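You operate a simulated robot arm through the tools that you are given. There is no shell and no other tool.

The job below is to be done with a simulated robot arm. You get a single attempt, and the scene is never put back.

TASK
Switch the press on, seal the bagged pillow in the drawer and switch the heater off again.
Fine: power and heater on, dials as they are, drawer shut, start once the green lamp is lit; pull the drawer out at the end.
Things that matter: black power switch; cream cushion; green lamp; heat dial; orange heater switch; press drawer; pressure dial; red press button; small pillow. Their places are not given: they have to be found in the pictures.

It is judged by the outcome, as a careful person would: the job done as asked, and still so three seconds after it is handed in. It fails if anything else is knocked over, pushed out of place, dropped, spilled or broken. A push-on lid holds only when it is set on centred and level and pressed home; a screw cap is set on level and turned clockwise until tight.

THE ROBOT
A 6-joint arm with a two-finger gripper, fixed in place. Base frame: the origin is at the foot of the arm, x ahead of it, y to its left, z up. Units: mm, degrees, N and s.
Its first joint turns from -166.0 to 166.0 degrees. Payload 2.45 kg.
The tool frame sits at the grasp point between the pads (the TCP): z along the fingers, y along the line on which they close. The tips reach 20 mm beyond it. Largest opening 140 mm; the body of the gripper starts 168 mm behind the TCP.
Orientation is that of the tool frame in the base frame, as a unit quaternion [w, x, y, z]. With the fingers straight down and closing along the base's y, the tool's x points along the base's -x, its y along +y and its z along -z.

THE INTERFACE
- The arm moves only by the tool servo_tool. Its argument "motion" is a list that holds one entry, the list of rows, each a list of 7 numbers: the shift along the tool's x, y, z in units of 20 mm (1.0 is 20 mm), then the turn, a rotation vector about the tool's x, y, z in units of 4 degrees (1.0 is 4 degrees), then the finger opening in mm, from 0 to 140. In form: [[[dx, dy, dz, wx, wy, wz, claw], ...]]. A call has 1 to 20 rows; each row shifts and turns the commanded pose from where the row before left it, along the tool's axes as they then stand. A call with a number of a shift or a turn outside -1 to 1 is refused whole. A row lasts 0.2 s, in which the tool goes at most 50 mm and 8.6 degrees; a call with a longer step from one row to the next is refused whole, and so is a gripper value outside its range. Where a pose cannot be reached the arm comes as near as it can. A force on the tool above 40 N (or 10 N above the force at the start of the call, whichever is more), or a blocked arm, ends the call early, and 0.2 s more pass. The fingers move at their own pace (about 45 mm/s each) and stop on an object; they squeeze with about 29 N. The grip force told is the motor's: it shows also when the fingers shut on nothing. Time passes only in rows, and 0.2 s behind the last, so rows that do not move let the fingers close. It gives the time, the measured TCP pose, the force on the tool (base axes), the opening and the grip force at its end, in the units of the frame above (readings bear some noise), with the torque about the TCP (base axes, N m) and any sound that the robot's microphone picked up, and new pictures: "views" is both (left out), scene, wrist or none.
- Cameras (640 x 400 px; columns grow to the right, rows downward): "scene" is fixed at [223.7, -641.1, 1583.2]; the picture's right is [0.96, -0.27, 0.00], its down [-0.12, -0.42, -0.90] and it looks along [0.24, 0.86, -0.44] (base axes); focal length 338 px, centre (320, 200). "wrist" rides on the gripper at [78, 11, -209] in the tool frame; the picture's right is [-0.14, 0.99, 0.00], its down [-0.92, -0.13, -0.37] and it looks along [-0.37, -0.05, 0.93] (tool axes); focal length 280 px, centre (320, 200).
- pixel_to_xyz(camera, pixels): for up to 12 pixels [column, row] of the newest picture of that camera ("zoom" is the newest enlarged one), the place [x, y, z] in the base frame of the surface seen there, good to about 2 mm, but the place of the scene camera against the robot may be out by one fixed shift of up to 12 mm in any direction. No time passes.
- close_up(camera, box): a new picture of the part [left, top, right, bottom] of that camera's present view, enlarged. No time passes.
- hand_in(): hands the job in; it is judged then, once.

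Open the gripper and draw the arm clear of the work before you hand the job in, unless the task says otherwise.

The tools are called after "Emit:" as name(argument=value, ...) on one line, values as JSON. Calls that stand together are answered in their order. servo_tool: Moves the arm, as the interface text tells. Its arguments: {"type":"object","properties":{"motion":{"type":"array","items":{"type":"array","items":{"type":"array","items":{"type":"number"}}}},"views":{"type":"string","enum":["both","scene","wrist","none"]}},"required":["motion"]} The other tools are called the same way: pixel_to_xyz (camera, pixels) gives the place of the surface under pixels of a picture; close_up (camera, box) takes an enlarged picture of a part of a camera's view; hand_in () hands the job in.

At the start:

```text
time: 0.0
tcp_pos: [362.7, 525.8, 1180.8]
tool_rot: [-0.001, 0.0, 1.0, 0.0]
ft_force: [0.3, 0.3, -0.7]
ft_torque: [0.0, 0.02, -0.03]
gripper_width: 139.9
finger_force: 0.1
```

scene: 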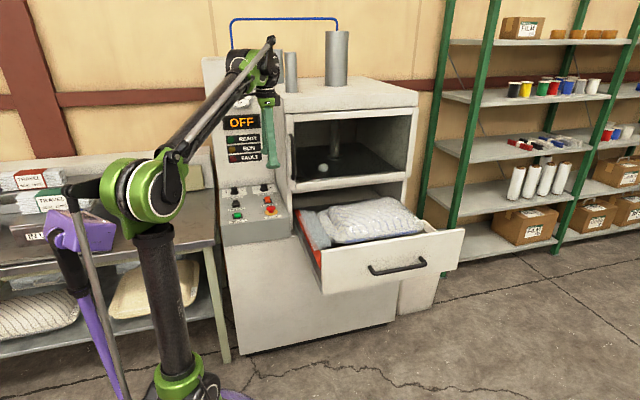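
wrist: 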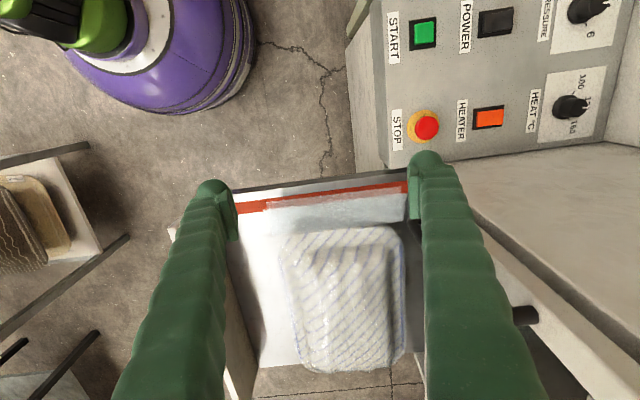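

The scene shows a press with a control panel around (250,205), display "OFF" at (242,122), and an open drawer with the bagged pillow at (370,220). I look closer at panel, display and drawer.

Emit:
close_up(camera="scene", box=[205, 100, 305, 240])

Emit:
close_up(camera="scene", box=[270, 90, 480, 310])

Emit:
close_up(camera="wrist", box=[340, 0, 640, 180])

Emit:
close_up(camera="wrist", box=[160, 140, 560, 400])

Emit:
close_up(camera="scene", box=[0, 150, 220, 330])

```text
2.86 times, centred on (255, 170) of scene
```

zoom: 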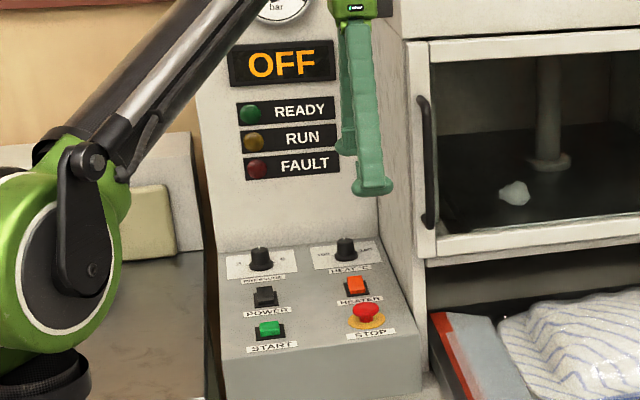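

```text
1.82 times, centred on (375, 200) of scene
```

zoom: 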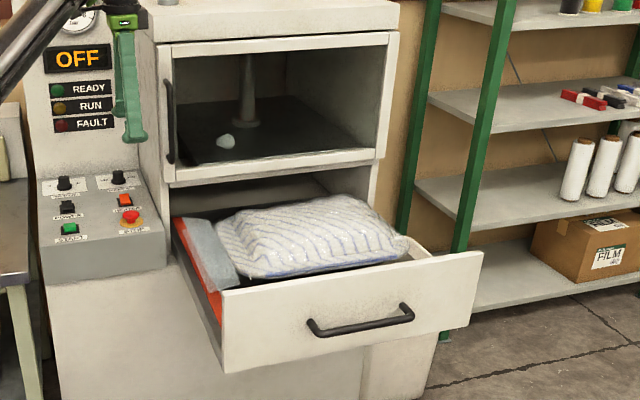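

```text
2.13 times, centred on (490, 90) of wrist
```

zoom: 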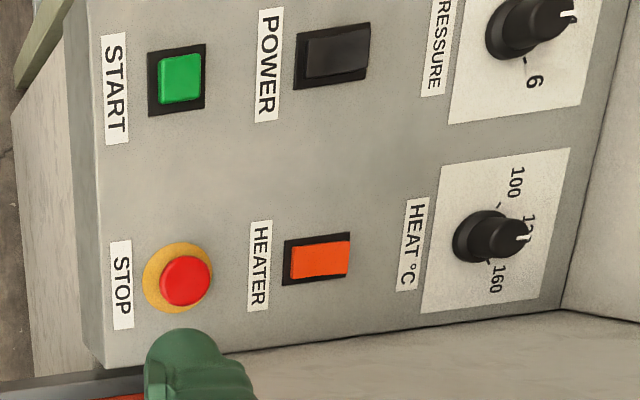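

```text
1.54 times, centred on (360, 270) of wrist
```

zoom: 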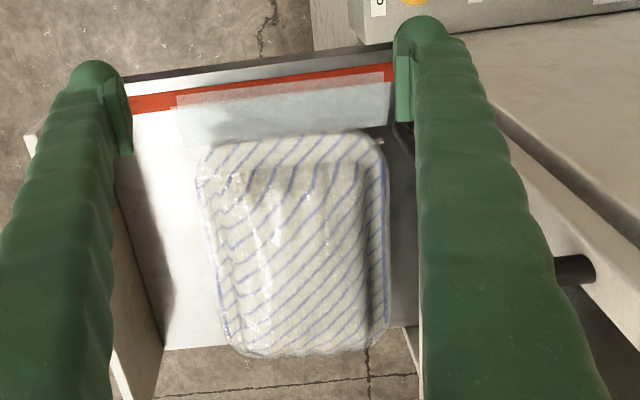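

```text
2.22 times, centred on (110, 240) of scene
```

zoom: 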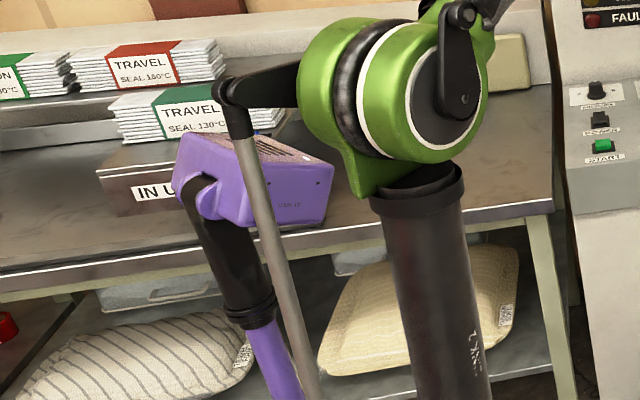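

Next I get the places of the panel controls, drawer handle, and drawer edges from the scene and wrist pictures.

Emit:
pixel_to_xyz(camera="wrist", pixels=[[424, 33], [494, 23], [426, 128], [489, 118], [570, 107], [585, 8], [455, 60], [540, 60], [400, 160], [600, 140], [360, 40], [525, 316]])

Emit:
pixel_to_xyz(camera="scene", pixels=[[247, 215], [246, 203], [269, 210], [267, 200], [370, 268], [395, 268], [423, 261], [330, 280], [455, 245], [324, 291], [464, 232], [345, 272]])

Emit:
pixel_to_xyz(camera="wrist", pixels=[[240, 208], [400, 187], [285, 240], [400, 232], [300, 365], [400, 370], [350, 290], [175, 235], [250, 360], [270, 300], [350, 330], [360, 250]])

```text
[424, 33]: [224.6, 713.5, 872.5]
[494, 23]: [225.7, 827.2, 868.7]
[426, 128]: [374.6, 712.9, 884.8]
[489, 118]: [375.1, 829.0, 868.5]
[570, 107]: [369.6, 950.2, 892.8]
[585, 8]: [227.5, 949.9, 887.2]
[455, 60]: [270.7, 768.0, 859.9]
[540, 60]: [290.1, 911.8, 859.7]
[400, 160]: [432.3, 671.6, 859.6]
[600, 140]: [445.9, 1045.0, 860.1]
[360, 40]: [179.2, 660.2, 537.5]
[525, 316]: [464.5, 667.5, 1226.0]
```

```text
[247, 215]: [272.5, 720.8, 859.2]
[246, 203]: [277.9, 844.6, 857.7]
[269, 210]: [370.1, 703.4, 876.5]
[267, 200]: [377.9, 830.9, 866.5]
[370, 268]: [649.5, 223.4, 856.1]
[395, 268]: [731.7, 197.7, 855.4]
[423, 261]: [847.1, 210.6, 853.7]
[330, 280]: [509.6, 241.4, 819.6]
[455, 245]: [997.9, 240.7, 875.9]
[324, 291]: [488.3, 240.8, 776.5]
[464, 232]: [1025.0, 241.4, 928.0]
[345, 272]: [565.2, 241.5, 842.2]
```

```text
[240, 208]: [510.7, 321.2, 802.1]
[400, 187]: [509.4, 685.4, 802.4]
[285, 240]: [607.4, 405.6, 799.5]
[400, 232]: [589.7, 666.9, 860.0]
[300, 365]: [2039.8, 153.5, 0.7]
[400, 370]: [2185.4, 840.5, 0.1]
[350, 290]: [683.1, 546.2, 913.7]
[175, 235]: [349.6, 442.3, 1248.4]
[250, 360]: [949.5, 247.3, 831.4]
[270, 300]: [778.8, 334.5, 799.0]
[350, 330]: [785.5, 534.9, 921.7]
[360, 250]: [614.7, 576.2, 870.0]
```

I zoom right onto the switches and dial positions to see how the rockers tilt.

Emit:
close_up(camera="wrist", box=[460, 0, 540, 50])

Emit:
close_up(camera="wrist", box=[450, 93, 530, 143])

Emit:
close_up(camera="scene", box=[216, 180, 296, 230])

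Emit:
close_up(camera="scene", box=[280, 110, 440, 210])

Emit:
pixel_to_xyz(camera="wrist", pixels=[[482, 25], [488, 24], [494, 23], [500, 22], [506, 21], [477, 120], [483, 119], [489, 118], [495, 117], [501, 116], [510, 20], [505, 115]])

```text
8.00 times, centred on (500, 25) of wrist
```

zoom: 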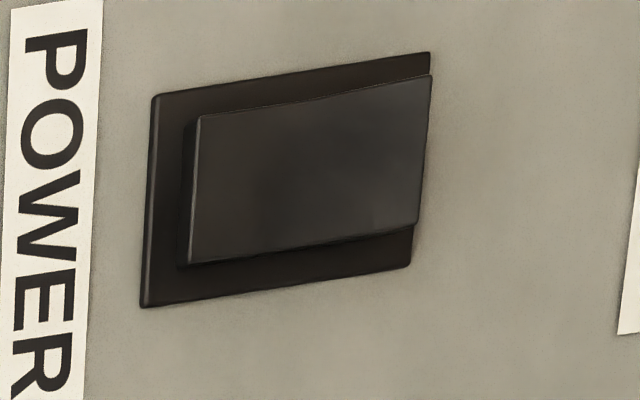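

```text
8.00 times, centred on (490, 118) of wrist
```

zoom: 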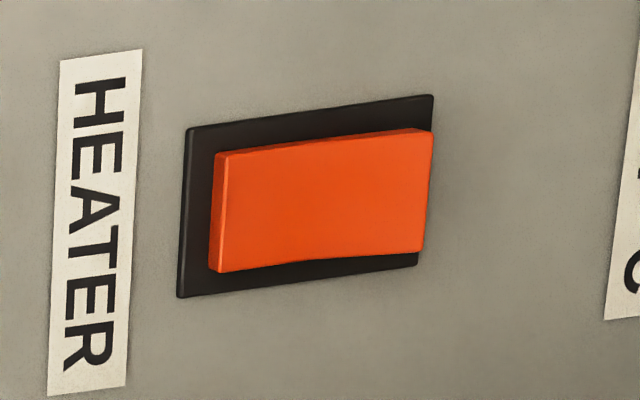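

```text
8.00 times, centred on (256, 205) of scene
```

zoom: 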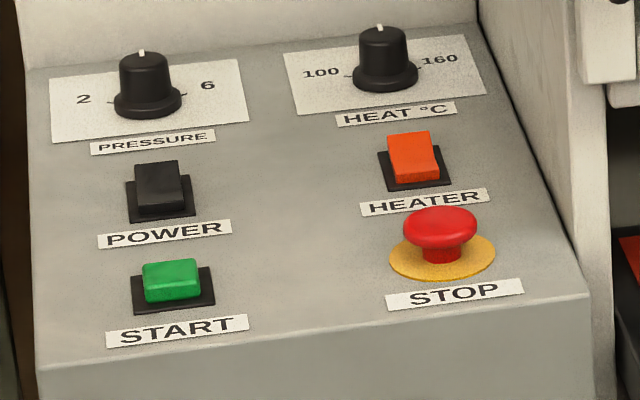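

```text
4.00 times, centred on (360, 160) of scene
```

zoom: 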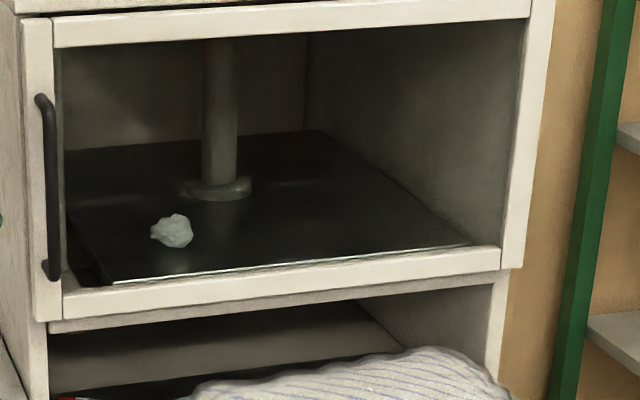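

```text
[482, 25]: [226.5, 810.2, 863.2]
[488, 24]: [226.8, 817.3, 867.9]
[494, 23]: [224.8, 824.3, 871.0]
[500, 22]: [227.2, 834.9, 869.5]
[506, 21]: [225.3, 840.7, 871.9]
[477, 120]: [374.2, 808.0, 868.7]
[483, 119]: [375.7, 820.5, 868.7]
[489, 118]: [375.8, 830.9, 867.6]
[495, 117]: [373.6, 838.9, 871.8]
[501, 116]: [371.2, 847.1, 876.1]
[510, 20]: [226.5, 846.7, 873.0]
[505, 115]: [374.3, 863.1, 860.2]
```

The rocker of POWER (centre ≈ (226,828), spanning y 809–850) has its rear end raised, as has HEATER, so pressing the rear end should switch on. I close the fingers and move above the rear half of POWER at (226, 842).

Emit:
servo_tool(motion=[[[0.427, 0.988, 0.7, 0, 0, 0, 0], [0.427, 0.988, 0.7, 0, 0, 0, 0], [0.427, 0.988, 0.7, 0, 0, 0, 0], [0.427, 0.988, 0.7, 0, 0, 0, 0], [0.427, 0.988, 0.7, 0, 0, 0, 0], [0.427, 0.988, 0.7, 0, 0, 0, 0], [0.427, 0.988, 0.7, 0, 0, 0, 0], [0.427, 0.988, 0.7, 0, 0, 0, 0], [0.427, 0.988, 0.7, 0, 0, 0, 0], [0.427, 0.988, 0.7, 0, 0, 0, 0], [0.427, 0.988, 0.7, 0, 0, 0, 0], [0.427, 0.988, 0.7, 0, 0, 0, 0], [0.427, 0.988, 0.7, 0, 0, 0, 0], [0.427, 0.988, 0.7, 0, 0, 0, 0], [0.427, 0.988, 0.7, 0, 0, 0, 0], [0.427, 0.988, 0.7, 0, 0, 0, 0], [0, 0, 0, 0, 0, 0, 0]]])

```text
time: 3.6
tcp_pos: [227.1, 841.8, 956.4]
tool_rot: [-0.001, 0.0, 1.0, 0.0]
ft_force: [0.0, 0.2, -0.5]
ft_torque: [-0.02, 0.02, -0.03]
gripper_width: 0.0
finger_force: 28.9
```

scene: 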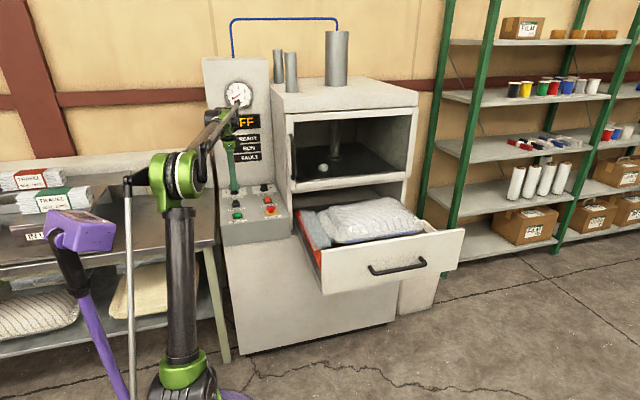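
wrist: 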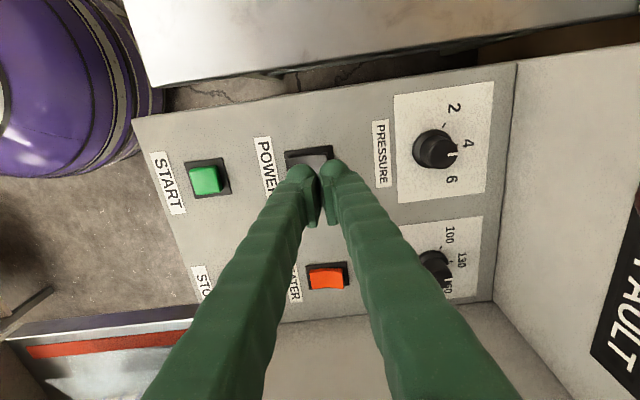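

The closed fingers hang over the POWER rocker's rear end (wrist (320,170)). I descend, slowing near the switch (contact expected at TCP z ≈ 893), and press.

Emit:
servo_tool(motion=[[[0.05, 0, 1, 0, 0, 0, 0], [0, 0, 1, 0, 0, 0, 0], [0, 0, 0.8, 0, 0, 0, 0], [0, 0, 0.15, 0, 0, 0, 0], [0, 0, 0.15, 0, 0, 0, 0], [0, 0, 0.15, 0, 0, 0, 0], [0, 0, 0.15, 0, 0, 0, 0]]])

```text
time: 5.2
tcp_pos: [226.4, 841.8, 889.8]
tool_rot: [0.0, 0.0, 1.0, 0.0]
ft_force: [0.6, 0.4, 0.2]
ft_torque: [0.03, -0.02, 0.03]
gripper_width: 0.0
finger_force: 29.1
```

scene: 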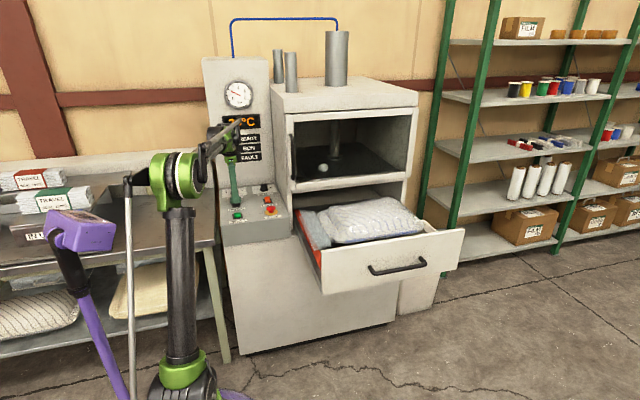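
wrist: 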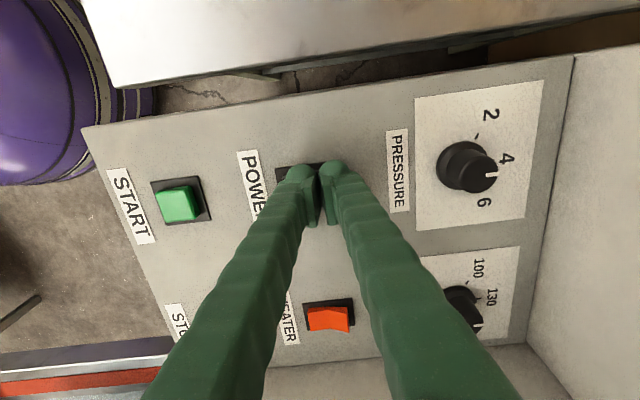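

The display now shows a temperature in °C, so the power is on with TCP z ≈ 890. I lift 60 mm and go over the HEATER's rear end at (374.5, 842).

Emit:
servo_tool(motion=[[[0, 0, -1, 0, 0, 0, 0], [0, 0, -1, 0, 0, 0, 0], [0, 0, -1, 0, 0, 0, 0], [-0.93, 0, 0, 0, 0, 0, 0], [-0.93, 0, 0, 0, 0, 0, 0], [-0.93, 0, 0, 0, 0, 0, 0], [-0.93, 0, 0, 0, 0, 0, 0], [-0.93, 0, 0, 0, 0, 0, 0], [-0.93, 0, 0, 0, 0, 0, 0], [-0.93, 0, 0, 0, 0, 0, 0], [-0.93, 0, 0, 0, 0, 0, 0], [0, 0, 0, 0, 0, 0, 0]]])

```text
time: 7.8
tcp_pos: [374.8, 843.2, 948.4]
tool_rot: [0.0, 0.0, 1.0, 0.0]
ft_force: [0.4, -0.4, -0.8]
ft_torque: [0.03, -0.02, 0.01]
gripper_width: 0.2
finger_force: 28.9
```

scene: 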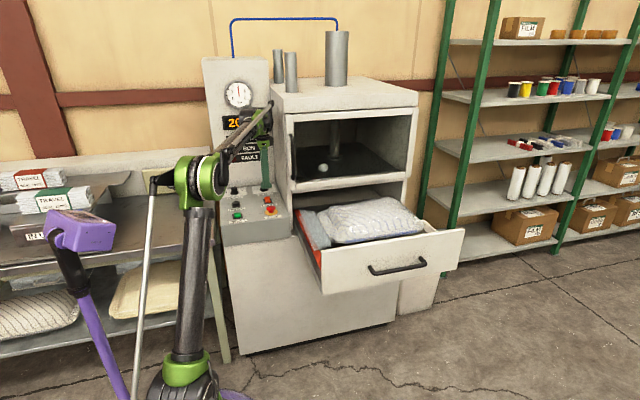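
wrist: 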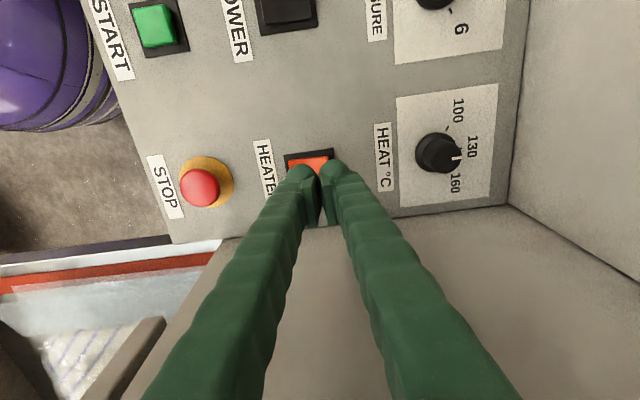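

The fingers are over the rear part of HEATER (wrist (315,165)), TCP at (374.8, 843.2, 948.4). I descend to z ≈ 889 to press it.

Emit:
servo_tool(motion=[[[0, 0, 1, 0, 0, 0, 0], [0, 0, 1, 0, 0, 0, 0], [0, 0, 0.5, 0, 0, 0, 0], [0, 0, 0.15, 0, 0, 0, 0], [0, 0, 0.15, 0, 0, 0, 0], [0, 0, 0.15, 0, 0, 0, 0], [0, 0, 0, 0, 0, 0, 0], [0, 0, -1, 0, 0, 0, 0], [0, 0, -1, 0, 0, 0, 0], [0, 0, -1, 0, 0, 0, 0], [0, 0, -1, 0, 0, 0, 0]]])

Emit:
close_up(camera="wrist", box=[220, 60, 420, 220])

Emit:
close_up(camera="scene", box=[205, 100, 305, 240])

```text
time: 10.2
tcp_pos: [375.6, 842.2, 969.4]
tool_rot: [-0.001, 0.0, 1.0, 0.0]
ft_force: [0.7, 0.2, 0.5]
ft_torque: [0.01, 0.06, 0.01]
gripper_width: 0.0
finger_force: 28.5
```

scene: 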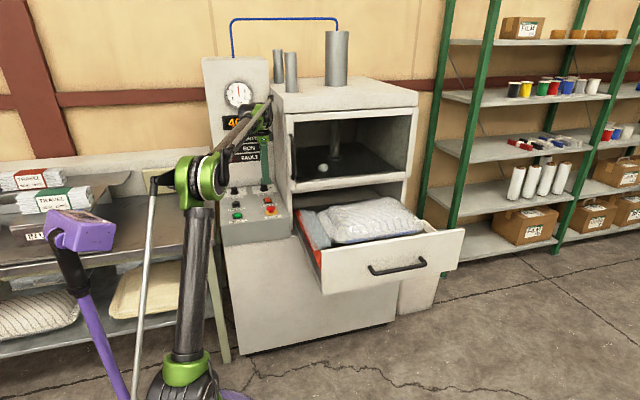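
wrist: 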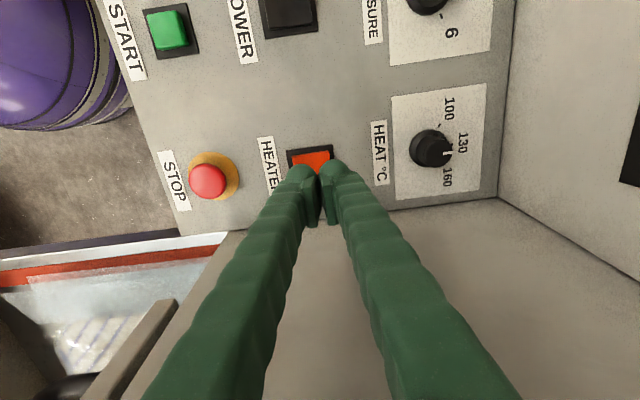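

```text
2.50 times, centred on (320, 140) of wrist
```

zoom: 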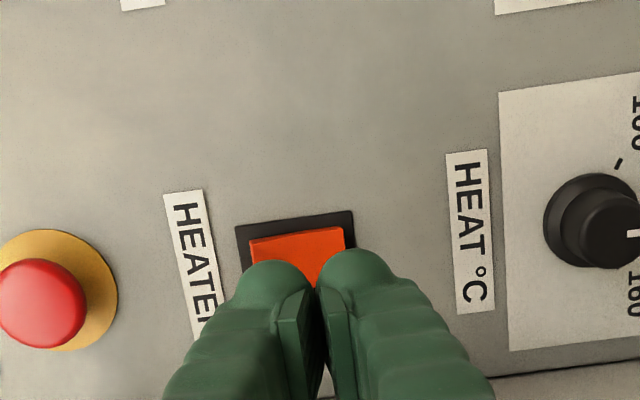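

```text
2.86 times, centred on (255, 170) of scene
```

zoom: 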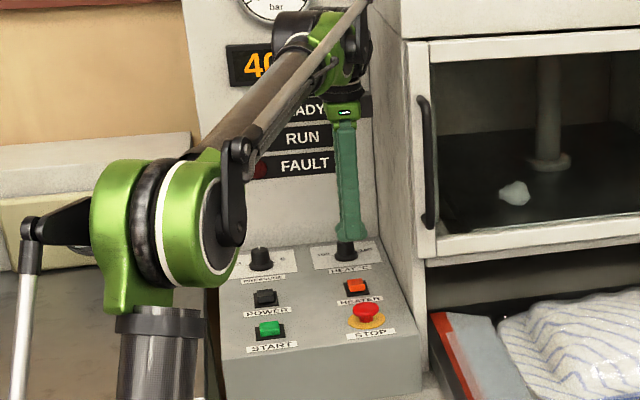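

The display shows about 40 °C, so the heater is on and warming. Now I measure the drawer handle, drawer front and cabinet front in the scene picture.

Emit:
close_up(camera="scene", box=[310, 220, 470, 320])

Emit:
pixel_to_xyz(camera="zoom", pixels=[[240, 188], [260, 200], [300, 200], [350, 188], [400, 178], [440, 168], [456, 155], [300, 170], [350, 160], [400, 150], [300, 225], [400, 205]])

Emit:
pixel_to_xyz(camera="scene", pixels=[[300, 186], [350, 180], [400, 171], [290, 160], [292, 140], [278, 170], [345, 200], [400, 200], [360, 196], [258, 100], [340, 184], [326, 262]])

```text
4.00 times, centred on (390, 270) of scene
```

zoom: 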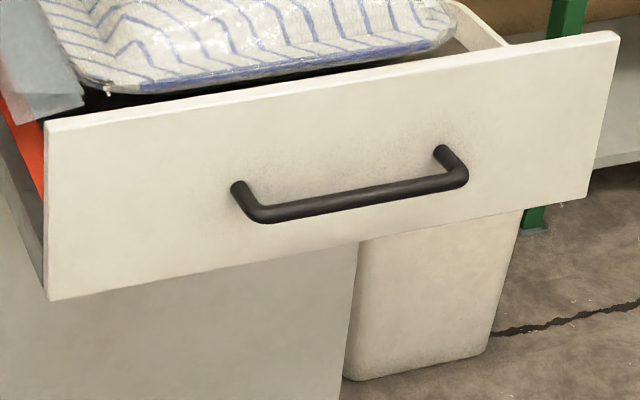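

```text
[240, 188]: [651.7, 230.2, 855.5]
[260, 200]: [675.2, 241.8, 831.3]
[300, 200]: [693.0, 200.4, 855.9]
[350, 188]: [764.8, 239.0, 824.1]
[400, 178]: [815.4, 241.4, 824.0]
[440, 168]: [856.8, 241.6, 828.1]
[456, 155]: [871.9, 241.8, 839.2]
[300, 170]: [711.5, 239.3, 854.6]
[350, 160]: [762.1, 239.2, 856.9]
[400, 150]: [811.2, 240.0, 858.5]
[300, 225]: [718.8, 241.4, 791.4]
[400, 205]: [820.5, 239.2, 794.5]
```

```text
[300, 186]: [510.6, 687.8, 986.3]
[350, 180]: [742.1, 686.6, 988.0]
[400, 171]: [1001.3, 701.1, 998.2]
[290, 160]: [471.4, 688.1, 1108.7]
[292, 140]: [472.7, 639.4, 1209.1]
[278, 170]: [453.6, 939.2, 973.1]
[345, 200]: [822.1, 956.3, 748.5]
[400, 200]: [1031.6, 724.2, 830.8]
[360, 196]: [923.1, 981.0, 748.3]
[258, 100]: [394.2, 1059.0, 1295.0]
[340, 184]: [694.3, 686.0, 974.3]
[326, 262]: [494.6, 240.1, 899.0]
```

The bar handle runs x≈650–850 at y≈200, z≈855, drawer face y≈241, cabinet front y≈687. Before moving the arm around I check where the side table, purple item and base stand.

Emit:
pixel_to_xyz(camera="scene", pixels=[[80, 230], [50, 220], [110, 235], [60, 260], [95, 320], [200, 240], [10, 275], [110, 250], [195, 180], [185, 330], [180, 385], [30, 180]])

Emit:
close_up(camera="scene", box=[0, 120, 300, 400])

```text
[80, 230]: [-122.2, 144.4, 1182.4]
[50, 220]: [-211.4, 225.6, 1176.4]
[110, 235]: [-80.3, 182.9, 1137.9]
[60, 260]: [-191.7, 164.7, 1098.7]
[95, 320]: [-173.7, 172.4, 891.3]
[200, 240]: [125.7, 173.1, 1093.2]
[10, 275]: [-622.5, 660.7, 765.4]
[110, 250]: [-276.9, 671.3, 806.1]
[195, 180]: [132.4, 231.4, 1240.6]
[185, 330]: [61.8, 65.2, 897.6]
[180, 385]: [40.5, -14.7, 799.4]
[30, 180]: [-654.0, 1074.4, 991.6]
```

```text
1.43 times, centred on (150, 260) of scene
```

zoom: 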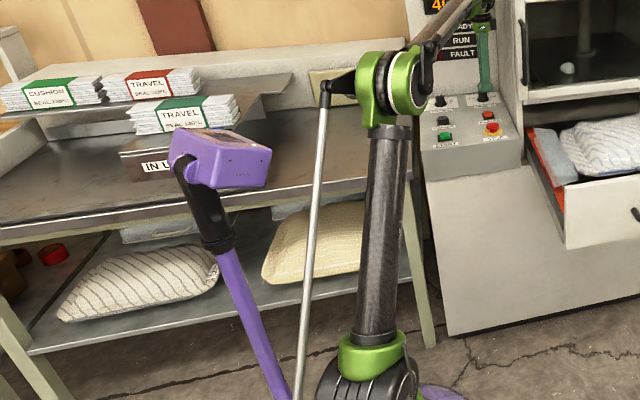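

The purple pendant stands by the base at about (-120,150–225,1140), away from my route. I back straight out from the panel in -y, slightly up, then swing to in front of the drawer.

Emit:
servo_tool(motion=[[[0, -0.95, -0.25, 0, 0, 0, 0], [0, -0.95, -0.25, 0, 0, 0, 0], [0, -0.95, -0.25, 0, 0, 0, 0], [0, -0.95, -0.25, 0, 0, 0, 0], [0, -0.95, -0.25, 0, 0, 0, 0], [0, -0.95, -0.25, 0, 0, 0, 0], [0, -0.95, -0.25, 0, 0, 0, 0], [0, -0.95, -0.25, 0, 0, 0, 0], [0, -0.95, -0.25, 0, 0, 0, 0], [0, -0.95, -0.25, 0, 0, 0, 0], [0, -0.95, -0.25, 0, 0, 0, 0], [0, -0.95, -0.25, 0, 0, 0, 0], [0, -0.95, -0.25, 0, 0, 0, 0], [0, -0.95, -0.25, 0, 0, 0, 0], [0, -0.95, -0.25, 0, 0, 0, 0], [0, -0.95, -0.25, 0, 0, 0, 0], [0, -0.95, -0.25, 0, 0, 0, 0], [0, -0.95, -0.25, 0, 0, 0, 0]]], views="scene")

Emit:
servo_tool(motion=[[[-0.8125, -1, 0, 0, 0, 0, 0], [-0.8125, -1, 0, 0, 0, 0, 0], [-0.8125, -1, 0, 0, 0, 0, 0], [-0.8125, -1, 0, 0, 0, 0, 0], [-0.8125, -1, 0, 0, 0, 0, 0], [-0.8125, -1, 0, 0, 0, 0, 0], [-0.8125, -1, 0, 0, 0, 0, 0], [-0.8125, -1, 0, 0, 0, 0, 0], [-0.8125, -1, 0, 0, 0, 0, 0], [-0.8125, -1, 0, 0, 0, 0, 0], [-0.8125, -1, 0, 0, 0, 0, 0], [-0.8125, -1, 0, 0, 0, 0, 0], [-0.8125, -1, 0, 0, 0, 0, 0], [-0.8125, -1, 0, 0, 0, 0, 0], [-0.8125, -1, 0, 0, 0, 0, 0], [-0.8125, -1, 0, 0, 0, 0, 0], [-0.8125, -1, 0, 0, 0, 0, 0], [-0.8125, -1, 0, 0, 0, 0, 0], [-0.8125, -1, 0, 0, 0, 0, 0], [-0.8125, -1, 0, 0, 0, 0, 0]]])

```text
time: 14.0
tcp_pos: [375.1, 499.2, 1058.8]
tool_rot: [0.0, 0.0, 1.0, 0.0]
ft_force: [-1.2, 0.5, 0.1]
ft_torque: [-0.04, 0.02, 0.0]
gripper_width: 0.0
finger_force: 29.4
```

scene: 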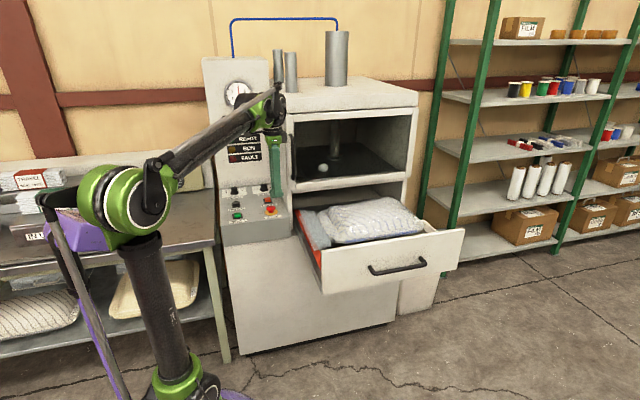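

```text
time: 18.2
tcp_pos: [698.2, 99.0, 1059.3]
tool_rot: [0.001, 0.0, 1.0, 0.0]
ft_force: [-0.6, 0.4, 0.5]
ft_torque: [-0.03, -0.03, 0.01]
gripper_width: 0.1
finger_force: 29.0
```

scene: 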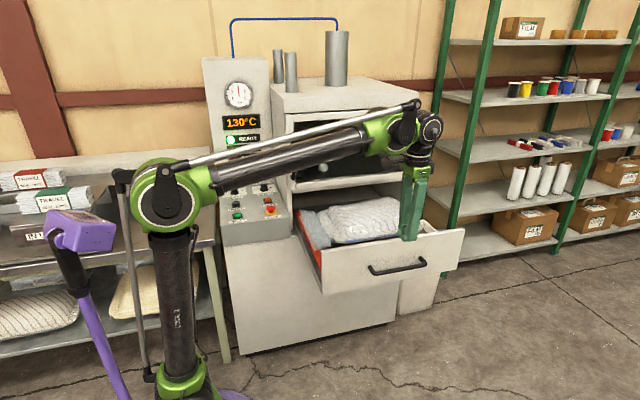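
wrist: 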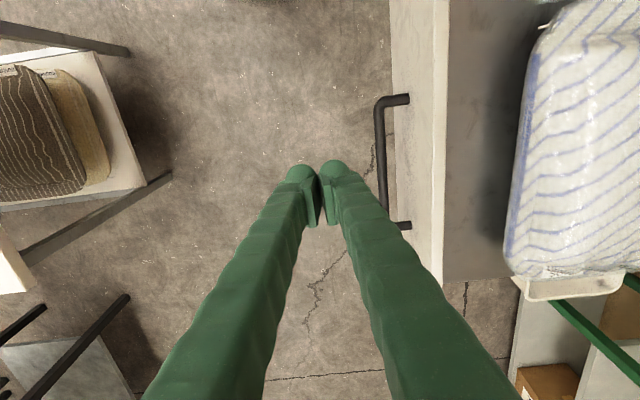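

The display reads 130 °C and the READY lamp glows green at (230,140). The wrist view shows the handle at columns 380–410, rows 95–230; I measure it from this camera.

Emit:
pixel_to_xyz(camera="wrist", pixels=[[381, 130], [381, 150], [381, 180], [379, 160], [384, 160], [387, 200], [390, 99], [405, 99], [403, 225], [440, 150], [420, 200], [395, 160]])

Emit:
close_up(camera="wrist", box=[320, 60, 480, 260])

```text
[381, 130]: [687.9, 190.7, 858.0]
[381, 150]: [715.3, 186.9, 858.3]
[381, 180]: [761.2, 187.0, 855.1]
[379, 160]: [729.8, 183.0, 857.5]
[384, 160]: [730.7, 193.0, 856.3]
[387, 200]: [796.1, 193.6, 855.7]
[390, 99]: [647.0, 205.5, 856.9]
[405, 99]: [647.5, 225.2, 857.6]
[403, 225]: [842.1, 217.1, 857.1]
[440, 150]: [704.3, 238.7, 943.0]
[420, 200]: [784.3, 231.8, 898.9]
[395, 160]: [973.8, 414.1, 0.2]
```

```text
2.00 times, centred on (400, 160) of wrist
```

zoom: 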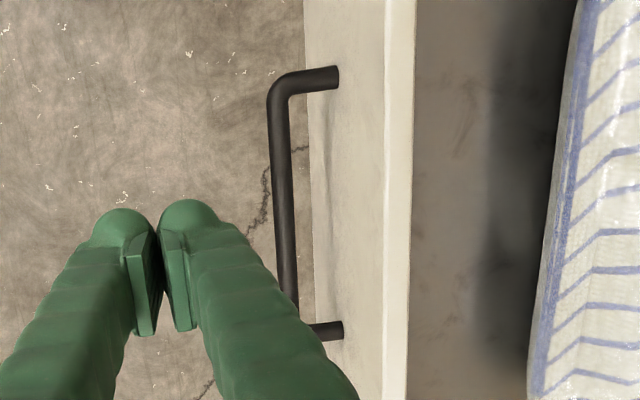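

The handle bar centre is at about y 188, z 850 (top 857), drawer face y≈233. I rotate the tool 80° so the fingers point forward (+y) and open the gripper to 60 mm.

Emit:
servo_tool(motion=[[[0, 0, 0, -1, 0, 0, 60], [0, 0, 0, -1, 0, 0, 60], [0, 0, 0, -1, 0, 0, 60], [0, 0, 0, -1, 0, 0, 60], [0, 0, 0, -1, 0, 0, 60], [0, 0, 0, -1, 0, 0, 60], [0, 0, 0, -1, 0, 0, 60], [0, 0, 0, -1, 0, 0, 60], [0, 0, 0, -1, 0, 0, 60], [0, 0, 0, -1, 0, 0, 60], [0, 0, 0, -1, 0, 0, 60], [0, 0, 0, -1, 0, 0, 60], [0, 0, 0, -1, 0, 0, 60], [0, 0, 0, -1, 0, 0, 60], [0, 0, 0, -1, 0, 0, 60], [0, 0, 0, -1, 0, 0, 60], [0, 0, 0, -1, 0, 0, 60], [0, 0, 0, -1, 0, 0, 60], [0, 0, 0, -1, 0, 0, 60], [0, 0, 0, -1, 0, 0, 60]]])

```text
time: 22.4
tcp_pos: [697.6, 99.7, 1061.4]
tool_rot: [0.0, 0.001, 0.766, 0.643]
ft_force: [-0.2, 0.5, 0.6]
ft_torque: [0.0, 0.01, -0.01]
gripper_width: 60.3
finger_force: 0.0
```

scene: 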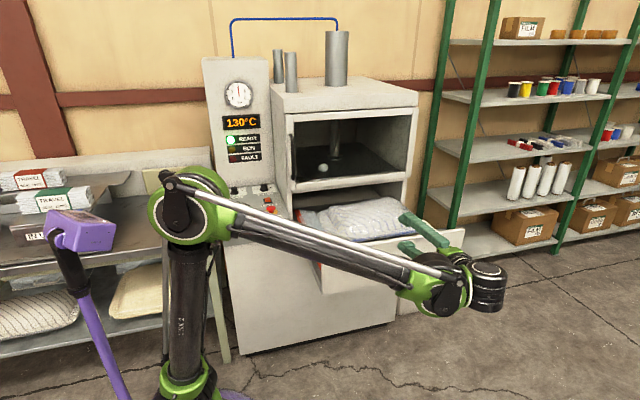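
wrist: 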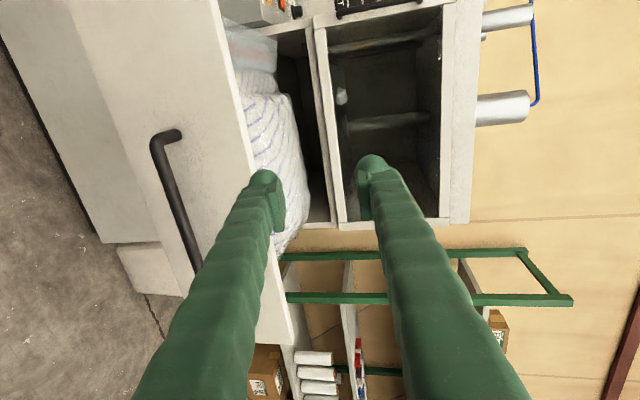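

The tool now points forward (80°), both READY lit at 130 °C. I descend straight to handle height z≈850 at y≈100, still clear of the bar.

Emit:
servo_tool(motion=[[[0, -0.946, 0.167, 0, 0, 0, 60], [0, -0.946, 0.167, 0, 0, 0, 60], [0, -0.946, 0.167, 0, 0, 0, 60], [0, -0.946, 0.167, 0, 0, 0, 60], [0, -0.946, 0.167, 0, 0, 0, 60], [0, -0.946, 0.167, 0, 0, 0, 60], [0, -0.946, 0.167, 0, 0, 0, 60], [0, -0.946, 0.167, 0, 0, 0, 60], [0, -0.946, 0.167, 0, 0, 0, 60], [0, -0.946, 0.167, 0, 0, 0, 60], [0, -0.946, 0.167, 0, 0, 0, 60], [0, 0, 0, 0, 0, 0, 60]]])

```text
time: 25.0
tcp_pos: [699.2, 98.9, 849.4]
tool_rot: [0.0, 0.0, 0.766, 0.643]
ft_force: [0.1, -0.2, -0.6]
ft_torque: [0.01, 0.01, -0.01]
gripper_width: 60.0
finger_force: 0.1
```

scene: 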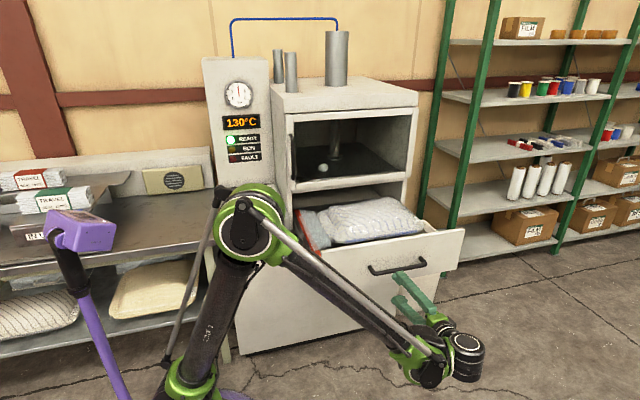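
wrist: 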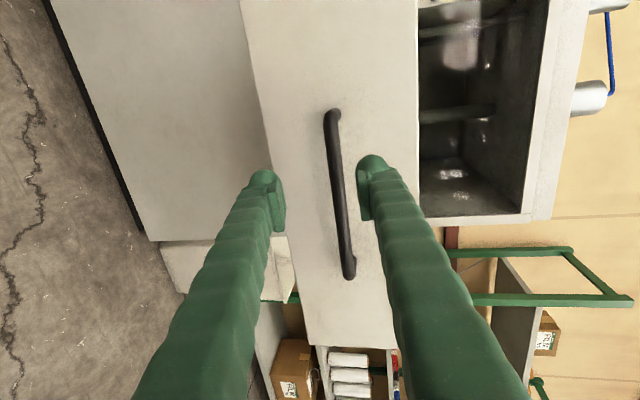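

The bar lies between the fingers, columns 330–350 in the wrist view; I measure it to line up the height.

Emit:
pixel_to_xyz(camera="wrist", pixels=[[337, 170], [334, 170], [341, 170], [330, 190], [337, 190], [342, 190], [300, 190], [360, 130], [335, 150], [345, 250]])

```text
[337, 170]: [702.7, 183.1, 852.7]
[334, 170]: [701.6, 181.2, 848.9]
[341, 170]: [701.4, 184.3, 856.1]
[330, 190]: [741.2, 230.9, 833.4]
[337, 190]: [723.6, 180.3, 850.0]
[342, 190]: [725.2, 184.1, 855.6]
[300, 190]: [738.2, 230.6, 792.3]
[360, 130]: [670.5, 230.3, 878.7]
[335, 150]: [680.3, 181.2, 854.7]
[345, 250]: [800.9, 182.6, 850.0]
```

Bar centre ≈ (y 188, z 851). I advance 88 mm so the bar is at the grasp point, then close on it.

Emit:
servo_tool(motion=[[[0, 0.165, 0.866, 0, 0, 0, 60], [0, 0.165, 0.866, 0, 0, 0, 60], [0, 0.165, 0.866, 0, 0, 0, 60], [0, 0.165, 0.866, 0, 0, 0, 60], [0, 0.165, 0.866, 0, 0, 0, 60], [0, 0, 0, 0, 0, 0, 60], [0, 0, 0, 0, 0, 0, 0], [0, 0, 0, 0, 0, 0, 0], [0, 0, 0, 0, 0, 0, 0], [0, 0, 0, 0, 0, 0, 0], [0, 0, 0, 0, 0, 0, 0]]])

```text
time: 27.4
tcp_pos: [699.0, 188.9, 850.4]
tool_rot: [0.0, 0.0, 0.766, 0.643]
ft_force: [-0.6, 0.6, -3.3]
ft_torque: [0.0, -0.04, 0.03]
gripper_width: 11.9
finger_force: 38.6
```

scene: 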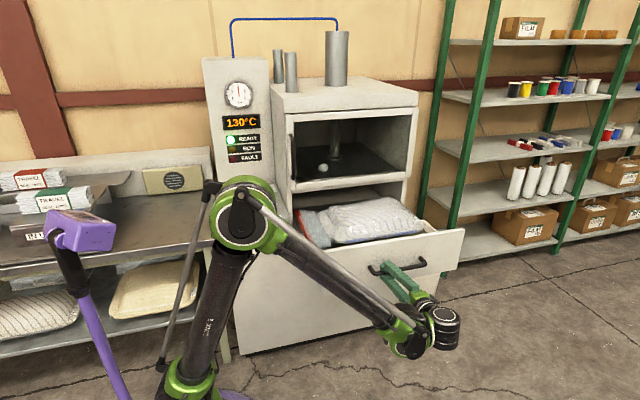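
wrist: 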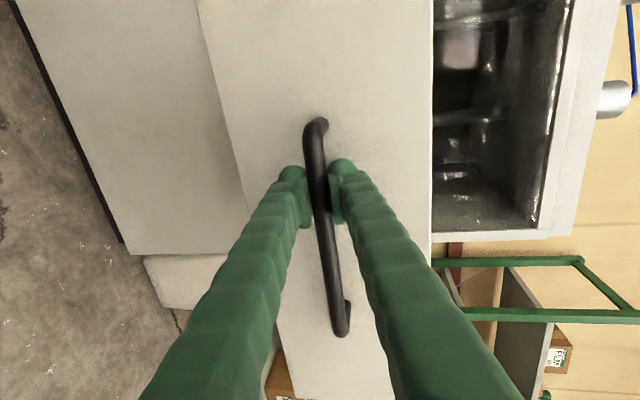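

The bar is gripped (opening 12 mm). I push the drawer in, straight +y, 280 mm at about 70 mm/s.

Emit:
servo_tool(motion=[[[0, 0.04, 0.23, 0, 0, 0, 0], [0, 0.08, 0.45, 0, 0, 0, 0], [0, 0.122, 0.69, 0, 0, 0, 0], [0, 0.122, 0.69, 0, 0, 0, 0], [0, 0.122, 0.69, 0, 0, 0, 0], [0, 0.122, 0.69, 0, 0, 0, 0], [0, 0.122, 0.69, 0, 0, 0, 0], [0, 0.122, 0.69, 0, 0, 0, 0], [0, 0.122, 0.69, 0, 0, 0, 0], [0, 0.122, 0.69, 0, 0, 0, 0], [0, 0.122, 0.69, 0, 0, 0, 0], [0, 0.122, 0.69, 0, 0, 0, 0], [0, 0.122, 0.69, 0, 0, 0, 0], [0, 0.122, 0.69, 0, 0, 0, 0], [0, 0.122, 0.69, 0, 0, 0, 0], [0, 0.122, 0.69, 0, 0, 0, 0], [0, 0.122, 0.69, 0, 0, 0, 0], [0, 0.122, 0.69, 0, 0, 0, 0], [0, 0.122, 0.69, 0, 0, 0, 0], [0, 0.122, 0.69, 0, 0, 0, 0]]])

```text
time: 31.6
tcp_pos: [698.1, 454.8, 851.3]
tool_rot: [0.0, 0.0, 0.766, 0.643]
ft_force: [-2.9, 0.7, 23.7]
ft_torque: [0.08, -0.1, 0.18]
gripper_width: 11.6
finger_force: 38.2
```

scene: 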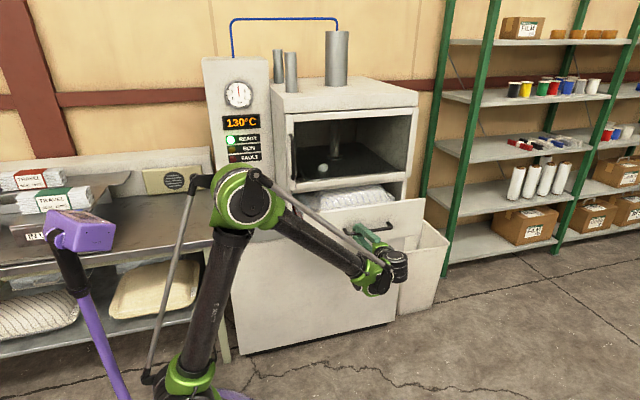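
wrist: 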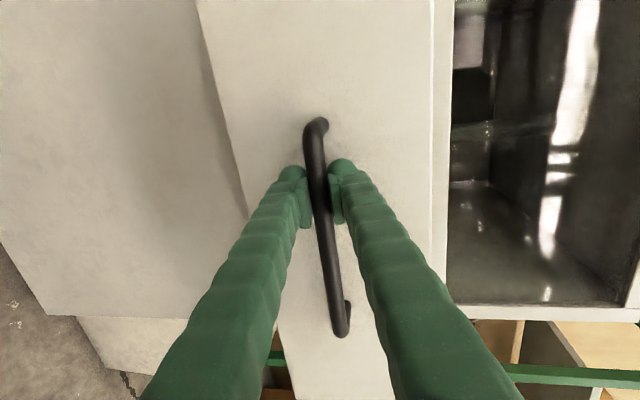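

The drawer is at bar y≈455 with smooth motion; a 24 N vertical load suggests the command is a millimetre low, so I add a slight lift while pushing another ~150 mm.

Emit:
servo_tool(motion=[[[0, 0.12, 0.492, 0, 0, 0, 0], [0, 0.12, 0.492, 0, 0, 0, 0], [0, 0.087, 0.492, 0, 0, 0, 0], [0, 0.087, 0.492, 0, 0, 0, 0], [0, 0.087, 0.492, 0, 0, 0, 0], [0, 0.087, 0.492, 0, 0, 0, 0], [0, 0.087, 0.492, 0, 0, 0, 0], [0, 0.087, 0.492, 0, 0, 0, 0], [0, 0.087, 0.492, 0, 0, 0, 0], [0, 0.087, 0.492, 0, 0, 0, 0], [0, 0.087, 0.492, 0, 0, 0, 0], [0, 0.087, 0.492, 0, 0, 0, 0], [0, 0.087, 0.492, 0, 0, 0, 0], [0, 0.087, 0.492, 0, 0, 0, 0], [0, 0.087, 0.492, 0, 0, 0, 0]]])

```text
time: 34.8
tcp_pos: [698.2, 604.9, 850.4]
tool_rot: [-0.001, 0.0, 0.766, 0.643]
ft_force: [-14.9, 3.0, -12.2]
ft_torque: [-0.02, 0.02, 0.42]
gripper_width: 11.6
finger_force: 38.7
```

scene: 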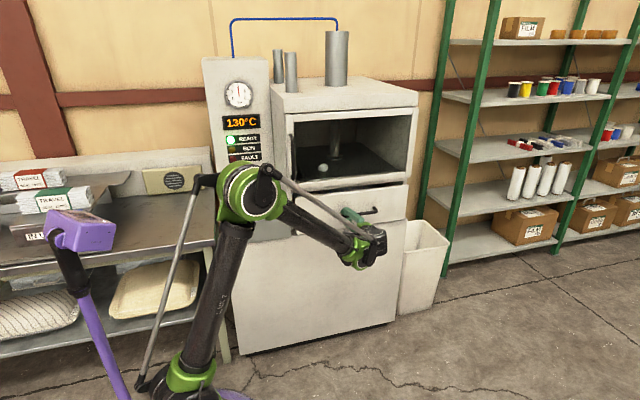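
wrist: 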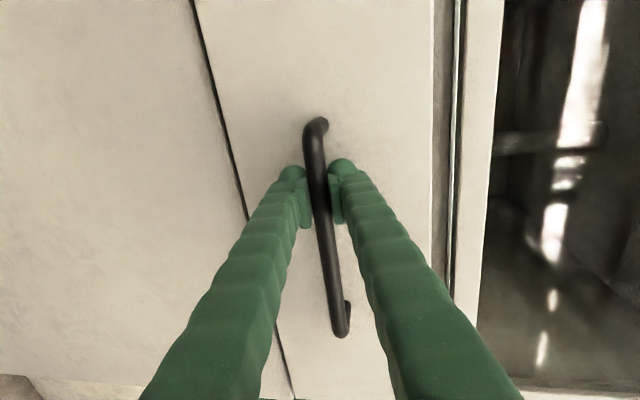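

The drawer is nearly shut (bar y≈605). I creep in 4 mm steps until a resisting force shows.

Emit:
servo_tool(motion=[[[0, 0.015, 0.197, 0, 0, 0, 0], [0, 0.035, 0.197, 0, 0, 0, 0], [0, 0.035, 0.197, 0, 0, 0, 0], [0, 0.035, 0.197, 0, 0, 0, 0], [0, 0.035, 0.197, 0, 0, 0, 0], [0, 0.035, 0.197, 0, 0, 0, 0], [0, 0.035, 0.197, 0, 0, 0, 0], [0, 0.035, 0.197, 0, 0, 0, 0], [0, 0.035, 0.197, 0, 0, 0, 0], [0, 0.035, 0.197, 0, 0, 0, 0], [0, 0.035, 0.197, 0, 0, 0, 0]]])

```text
time: 36.2
tcp_pos: [700.2, 626.0, 848.9]
tool_rot: [0.002, 0.002, 0.766, 0.642]
ft_force: [9.2, -31.3, -5.7]
ft_torque: [0.01, -0.04, -0.01]
gripper_width: 11.3
finger_force: 38.6
stopped in row 7: the force on the tool passed its limit at 44 N (the readings are from after the stop); the commanded pose is now the measured one
```

scene: 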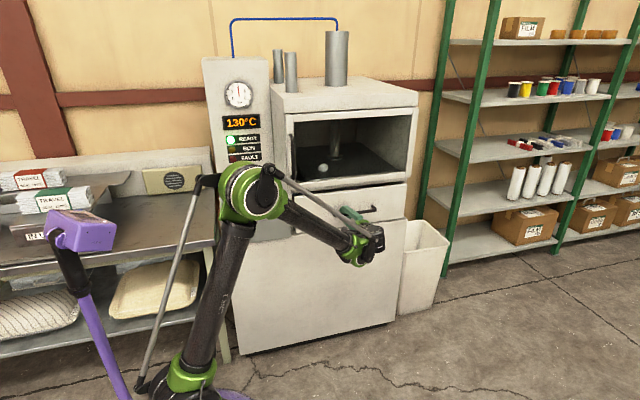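
wrist: 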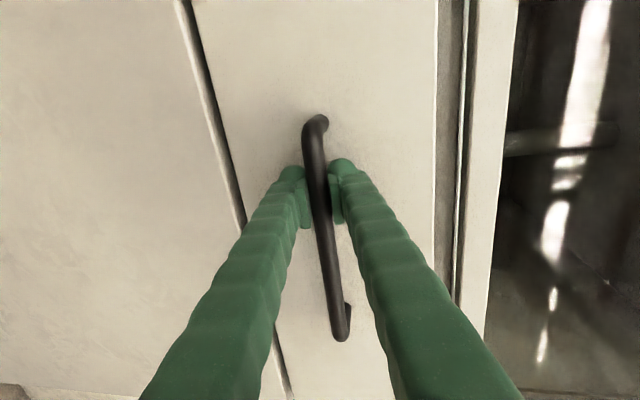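

A firm stop at bar y≈626. I check whether the drawer face is flush with the cabinet front.

Emit:
pixel_to_xyz(camera="wrist", pixels=[[100, 100], [150, 200], [260, 100], [400, 100], [380, 50], [444, 100], [460, 100], [490, 100], [500, 60], [240, 60], [270, 330], [196, 60]])

Emit:
close_up(camera="scene", box=[270, 160, 430, 260])

```text
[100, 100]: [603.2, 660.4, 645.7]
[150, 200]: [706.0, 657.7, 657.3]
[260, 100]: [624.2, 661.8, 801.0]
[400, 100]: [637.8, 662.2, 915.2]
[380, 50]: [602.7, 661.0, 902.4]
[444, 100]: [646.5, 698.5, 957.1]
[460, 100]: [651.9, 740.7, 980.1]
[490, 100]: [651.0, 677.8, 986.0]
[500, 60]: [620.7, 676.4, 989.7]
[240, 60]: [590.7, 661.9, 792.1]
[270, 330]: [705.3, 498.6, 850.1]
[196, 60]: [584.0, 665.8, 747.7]
```

```text
4.00 times, centred on (350, 210) of scene
```

zoom: 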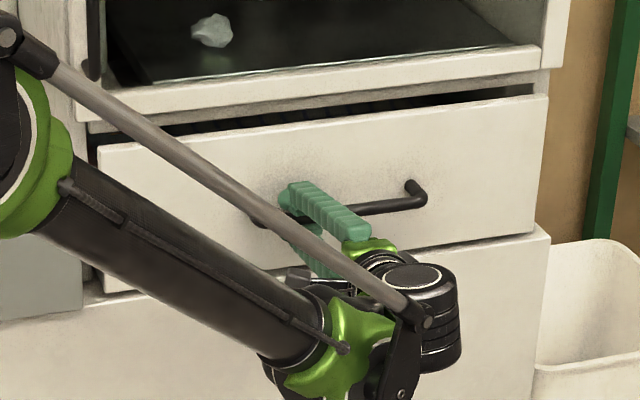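

Drawer face y≈661 is level with the lower panel (660). I push once more gently to be sure it's at its stop.

Emit:
servo_tool(motion=[[[0, 0.017, 0.1, 0, 0, 0, 0], [0, 0.017, 0.1, 0, 0, 0, 0], [0, 0.017, 0.1, 0, 0, 0, 0], [0, 0.017, 0.1, 0, 0, 0, 0], [0, 0.017, 0.1, 0, 0, 0, 0]]])

Emit:
pixel_to_xyz(camera="wrist", pixels=[[260, 100], [400, 100], [380, 50], [490, 100], [240, 60], [100, 100], [315, 150], [318, 175], [330, 250], [335, 300]])

```text
time: 37.0
tcp_pos: [698.8, 631.6, 848.3]
tool_rot: [0.0, 0.0, 0.767, 0.642]
ft_force: [6.9, -21.4, -10.5]
ft_torque: [0.09, -0.05, -0.83]
gripper_width: 10.4
finger_force: 38.1
stopped in row 3: the force on the tool passed its limit at 44 N (the readings are from after the stop); the commanded pose is now the measured one
```

scene: 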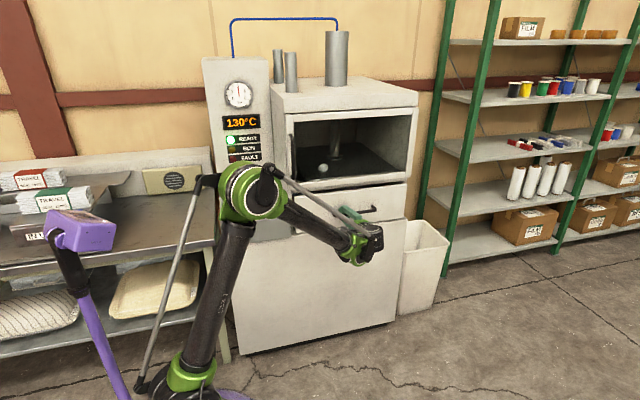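
wrist: 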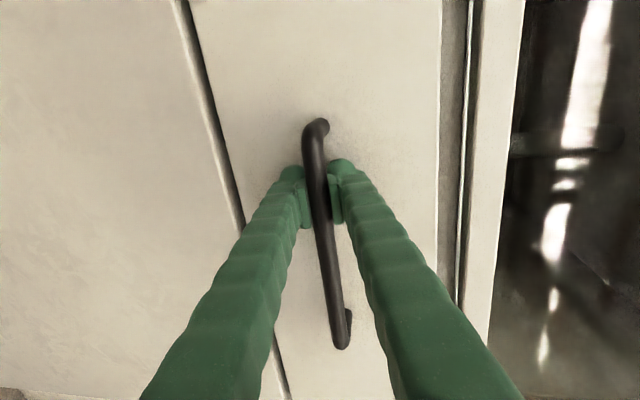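

```text
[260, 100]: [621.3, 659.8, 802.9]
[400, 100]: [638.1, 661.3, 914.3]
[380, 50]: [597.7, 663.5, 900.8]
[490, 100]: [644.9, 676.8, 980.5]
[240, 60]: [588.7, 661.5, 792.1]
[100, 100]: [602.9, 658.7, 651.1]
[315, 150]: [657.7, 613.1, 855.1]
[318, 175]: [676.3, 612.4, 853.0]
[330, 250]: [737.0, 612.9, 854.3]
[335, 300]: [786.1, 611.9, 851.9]
```

The drawer face stayed at y≈661, so it's against its stop. I open the fingers, draw back and rise.

Emit:
servo_tool(motion=[[[0, 0, 0, 0, 0, 0, 60], [0, 0, 0, 0, 0, 0, 60], [0, 0, 0, 0, 0, 0, 60], [0, 0, 0, 0, 0, 0, 60], [0, -0.17, -1, 0, 0, 0, 60], [0, -0.17, -1, 0, 0, 0, 60], [0, -0.17, -1, 0, 0, 0, 60], [0, -0.17, -1, 0, 0, 0, 60], [0, 0, -1, 0, 0, 0, 60], [0, 0, -1, 0, 0, 0, 60], [0, 0, -1, 0, 0, 0, 60], [0, 0, -1, 0, 0, 0, 60], [0, 0, -1, 0, 0, 0, 60], [0, 1, 0, 0, 0, 0, 60], [0, 1, 0, 0, 0, 0, 60], [0, 1, 0, 0, 0, 0, 60], [0, 1, 0, 0, 0, 0, 60], [0, 1, 0, 0, 0, 0, 60], [0, 1, 0, 0, 0, 0, 60], [0, 1, 0, 0, 0, 0, 60]]])

Emit:
close_up(camera="scene", box=[200, 90, 440, 240])

```text
time: 41.2
tcp_pos: [697.1, 477.6, 1004.5]
tool_rot: [0.001, -0.001, 0.767, 0.641]
ft_force: [0.1, -0.1, 0.3]
ft_torque: [-0.04, 0.02, -0.01]
gripper_width: 60.4
finger_force: 0.1
```

scene: 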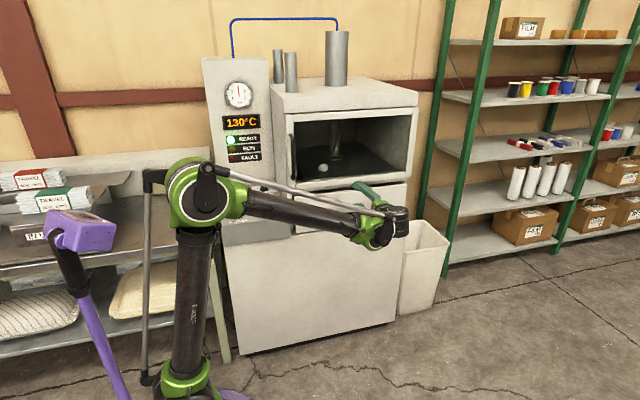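
wrist: 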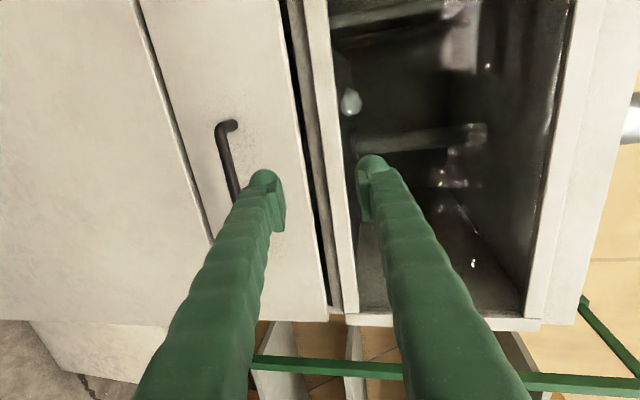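

```text
2.67 times, centred on (320, 165) of scene
```

zoom: 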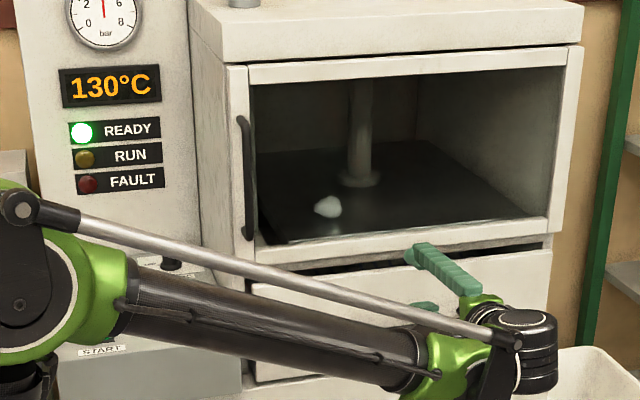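

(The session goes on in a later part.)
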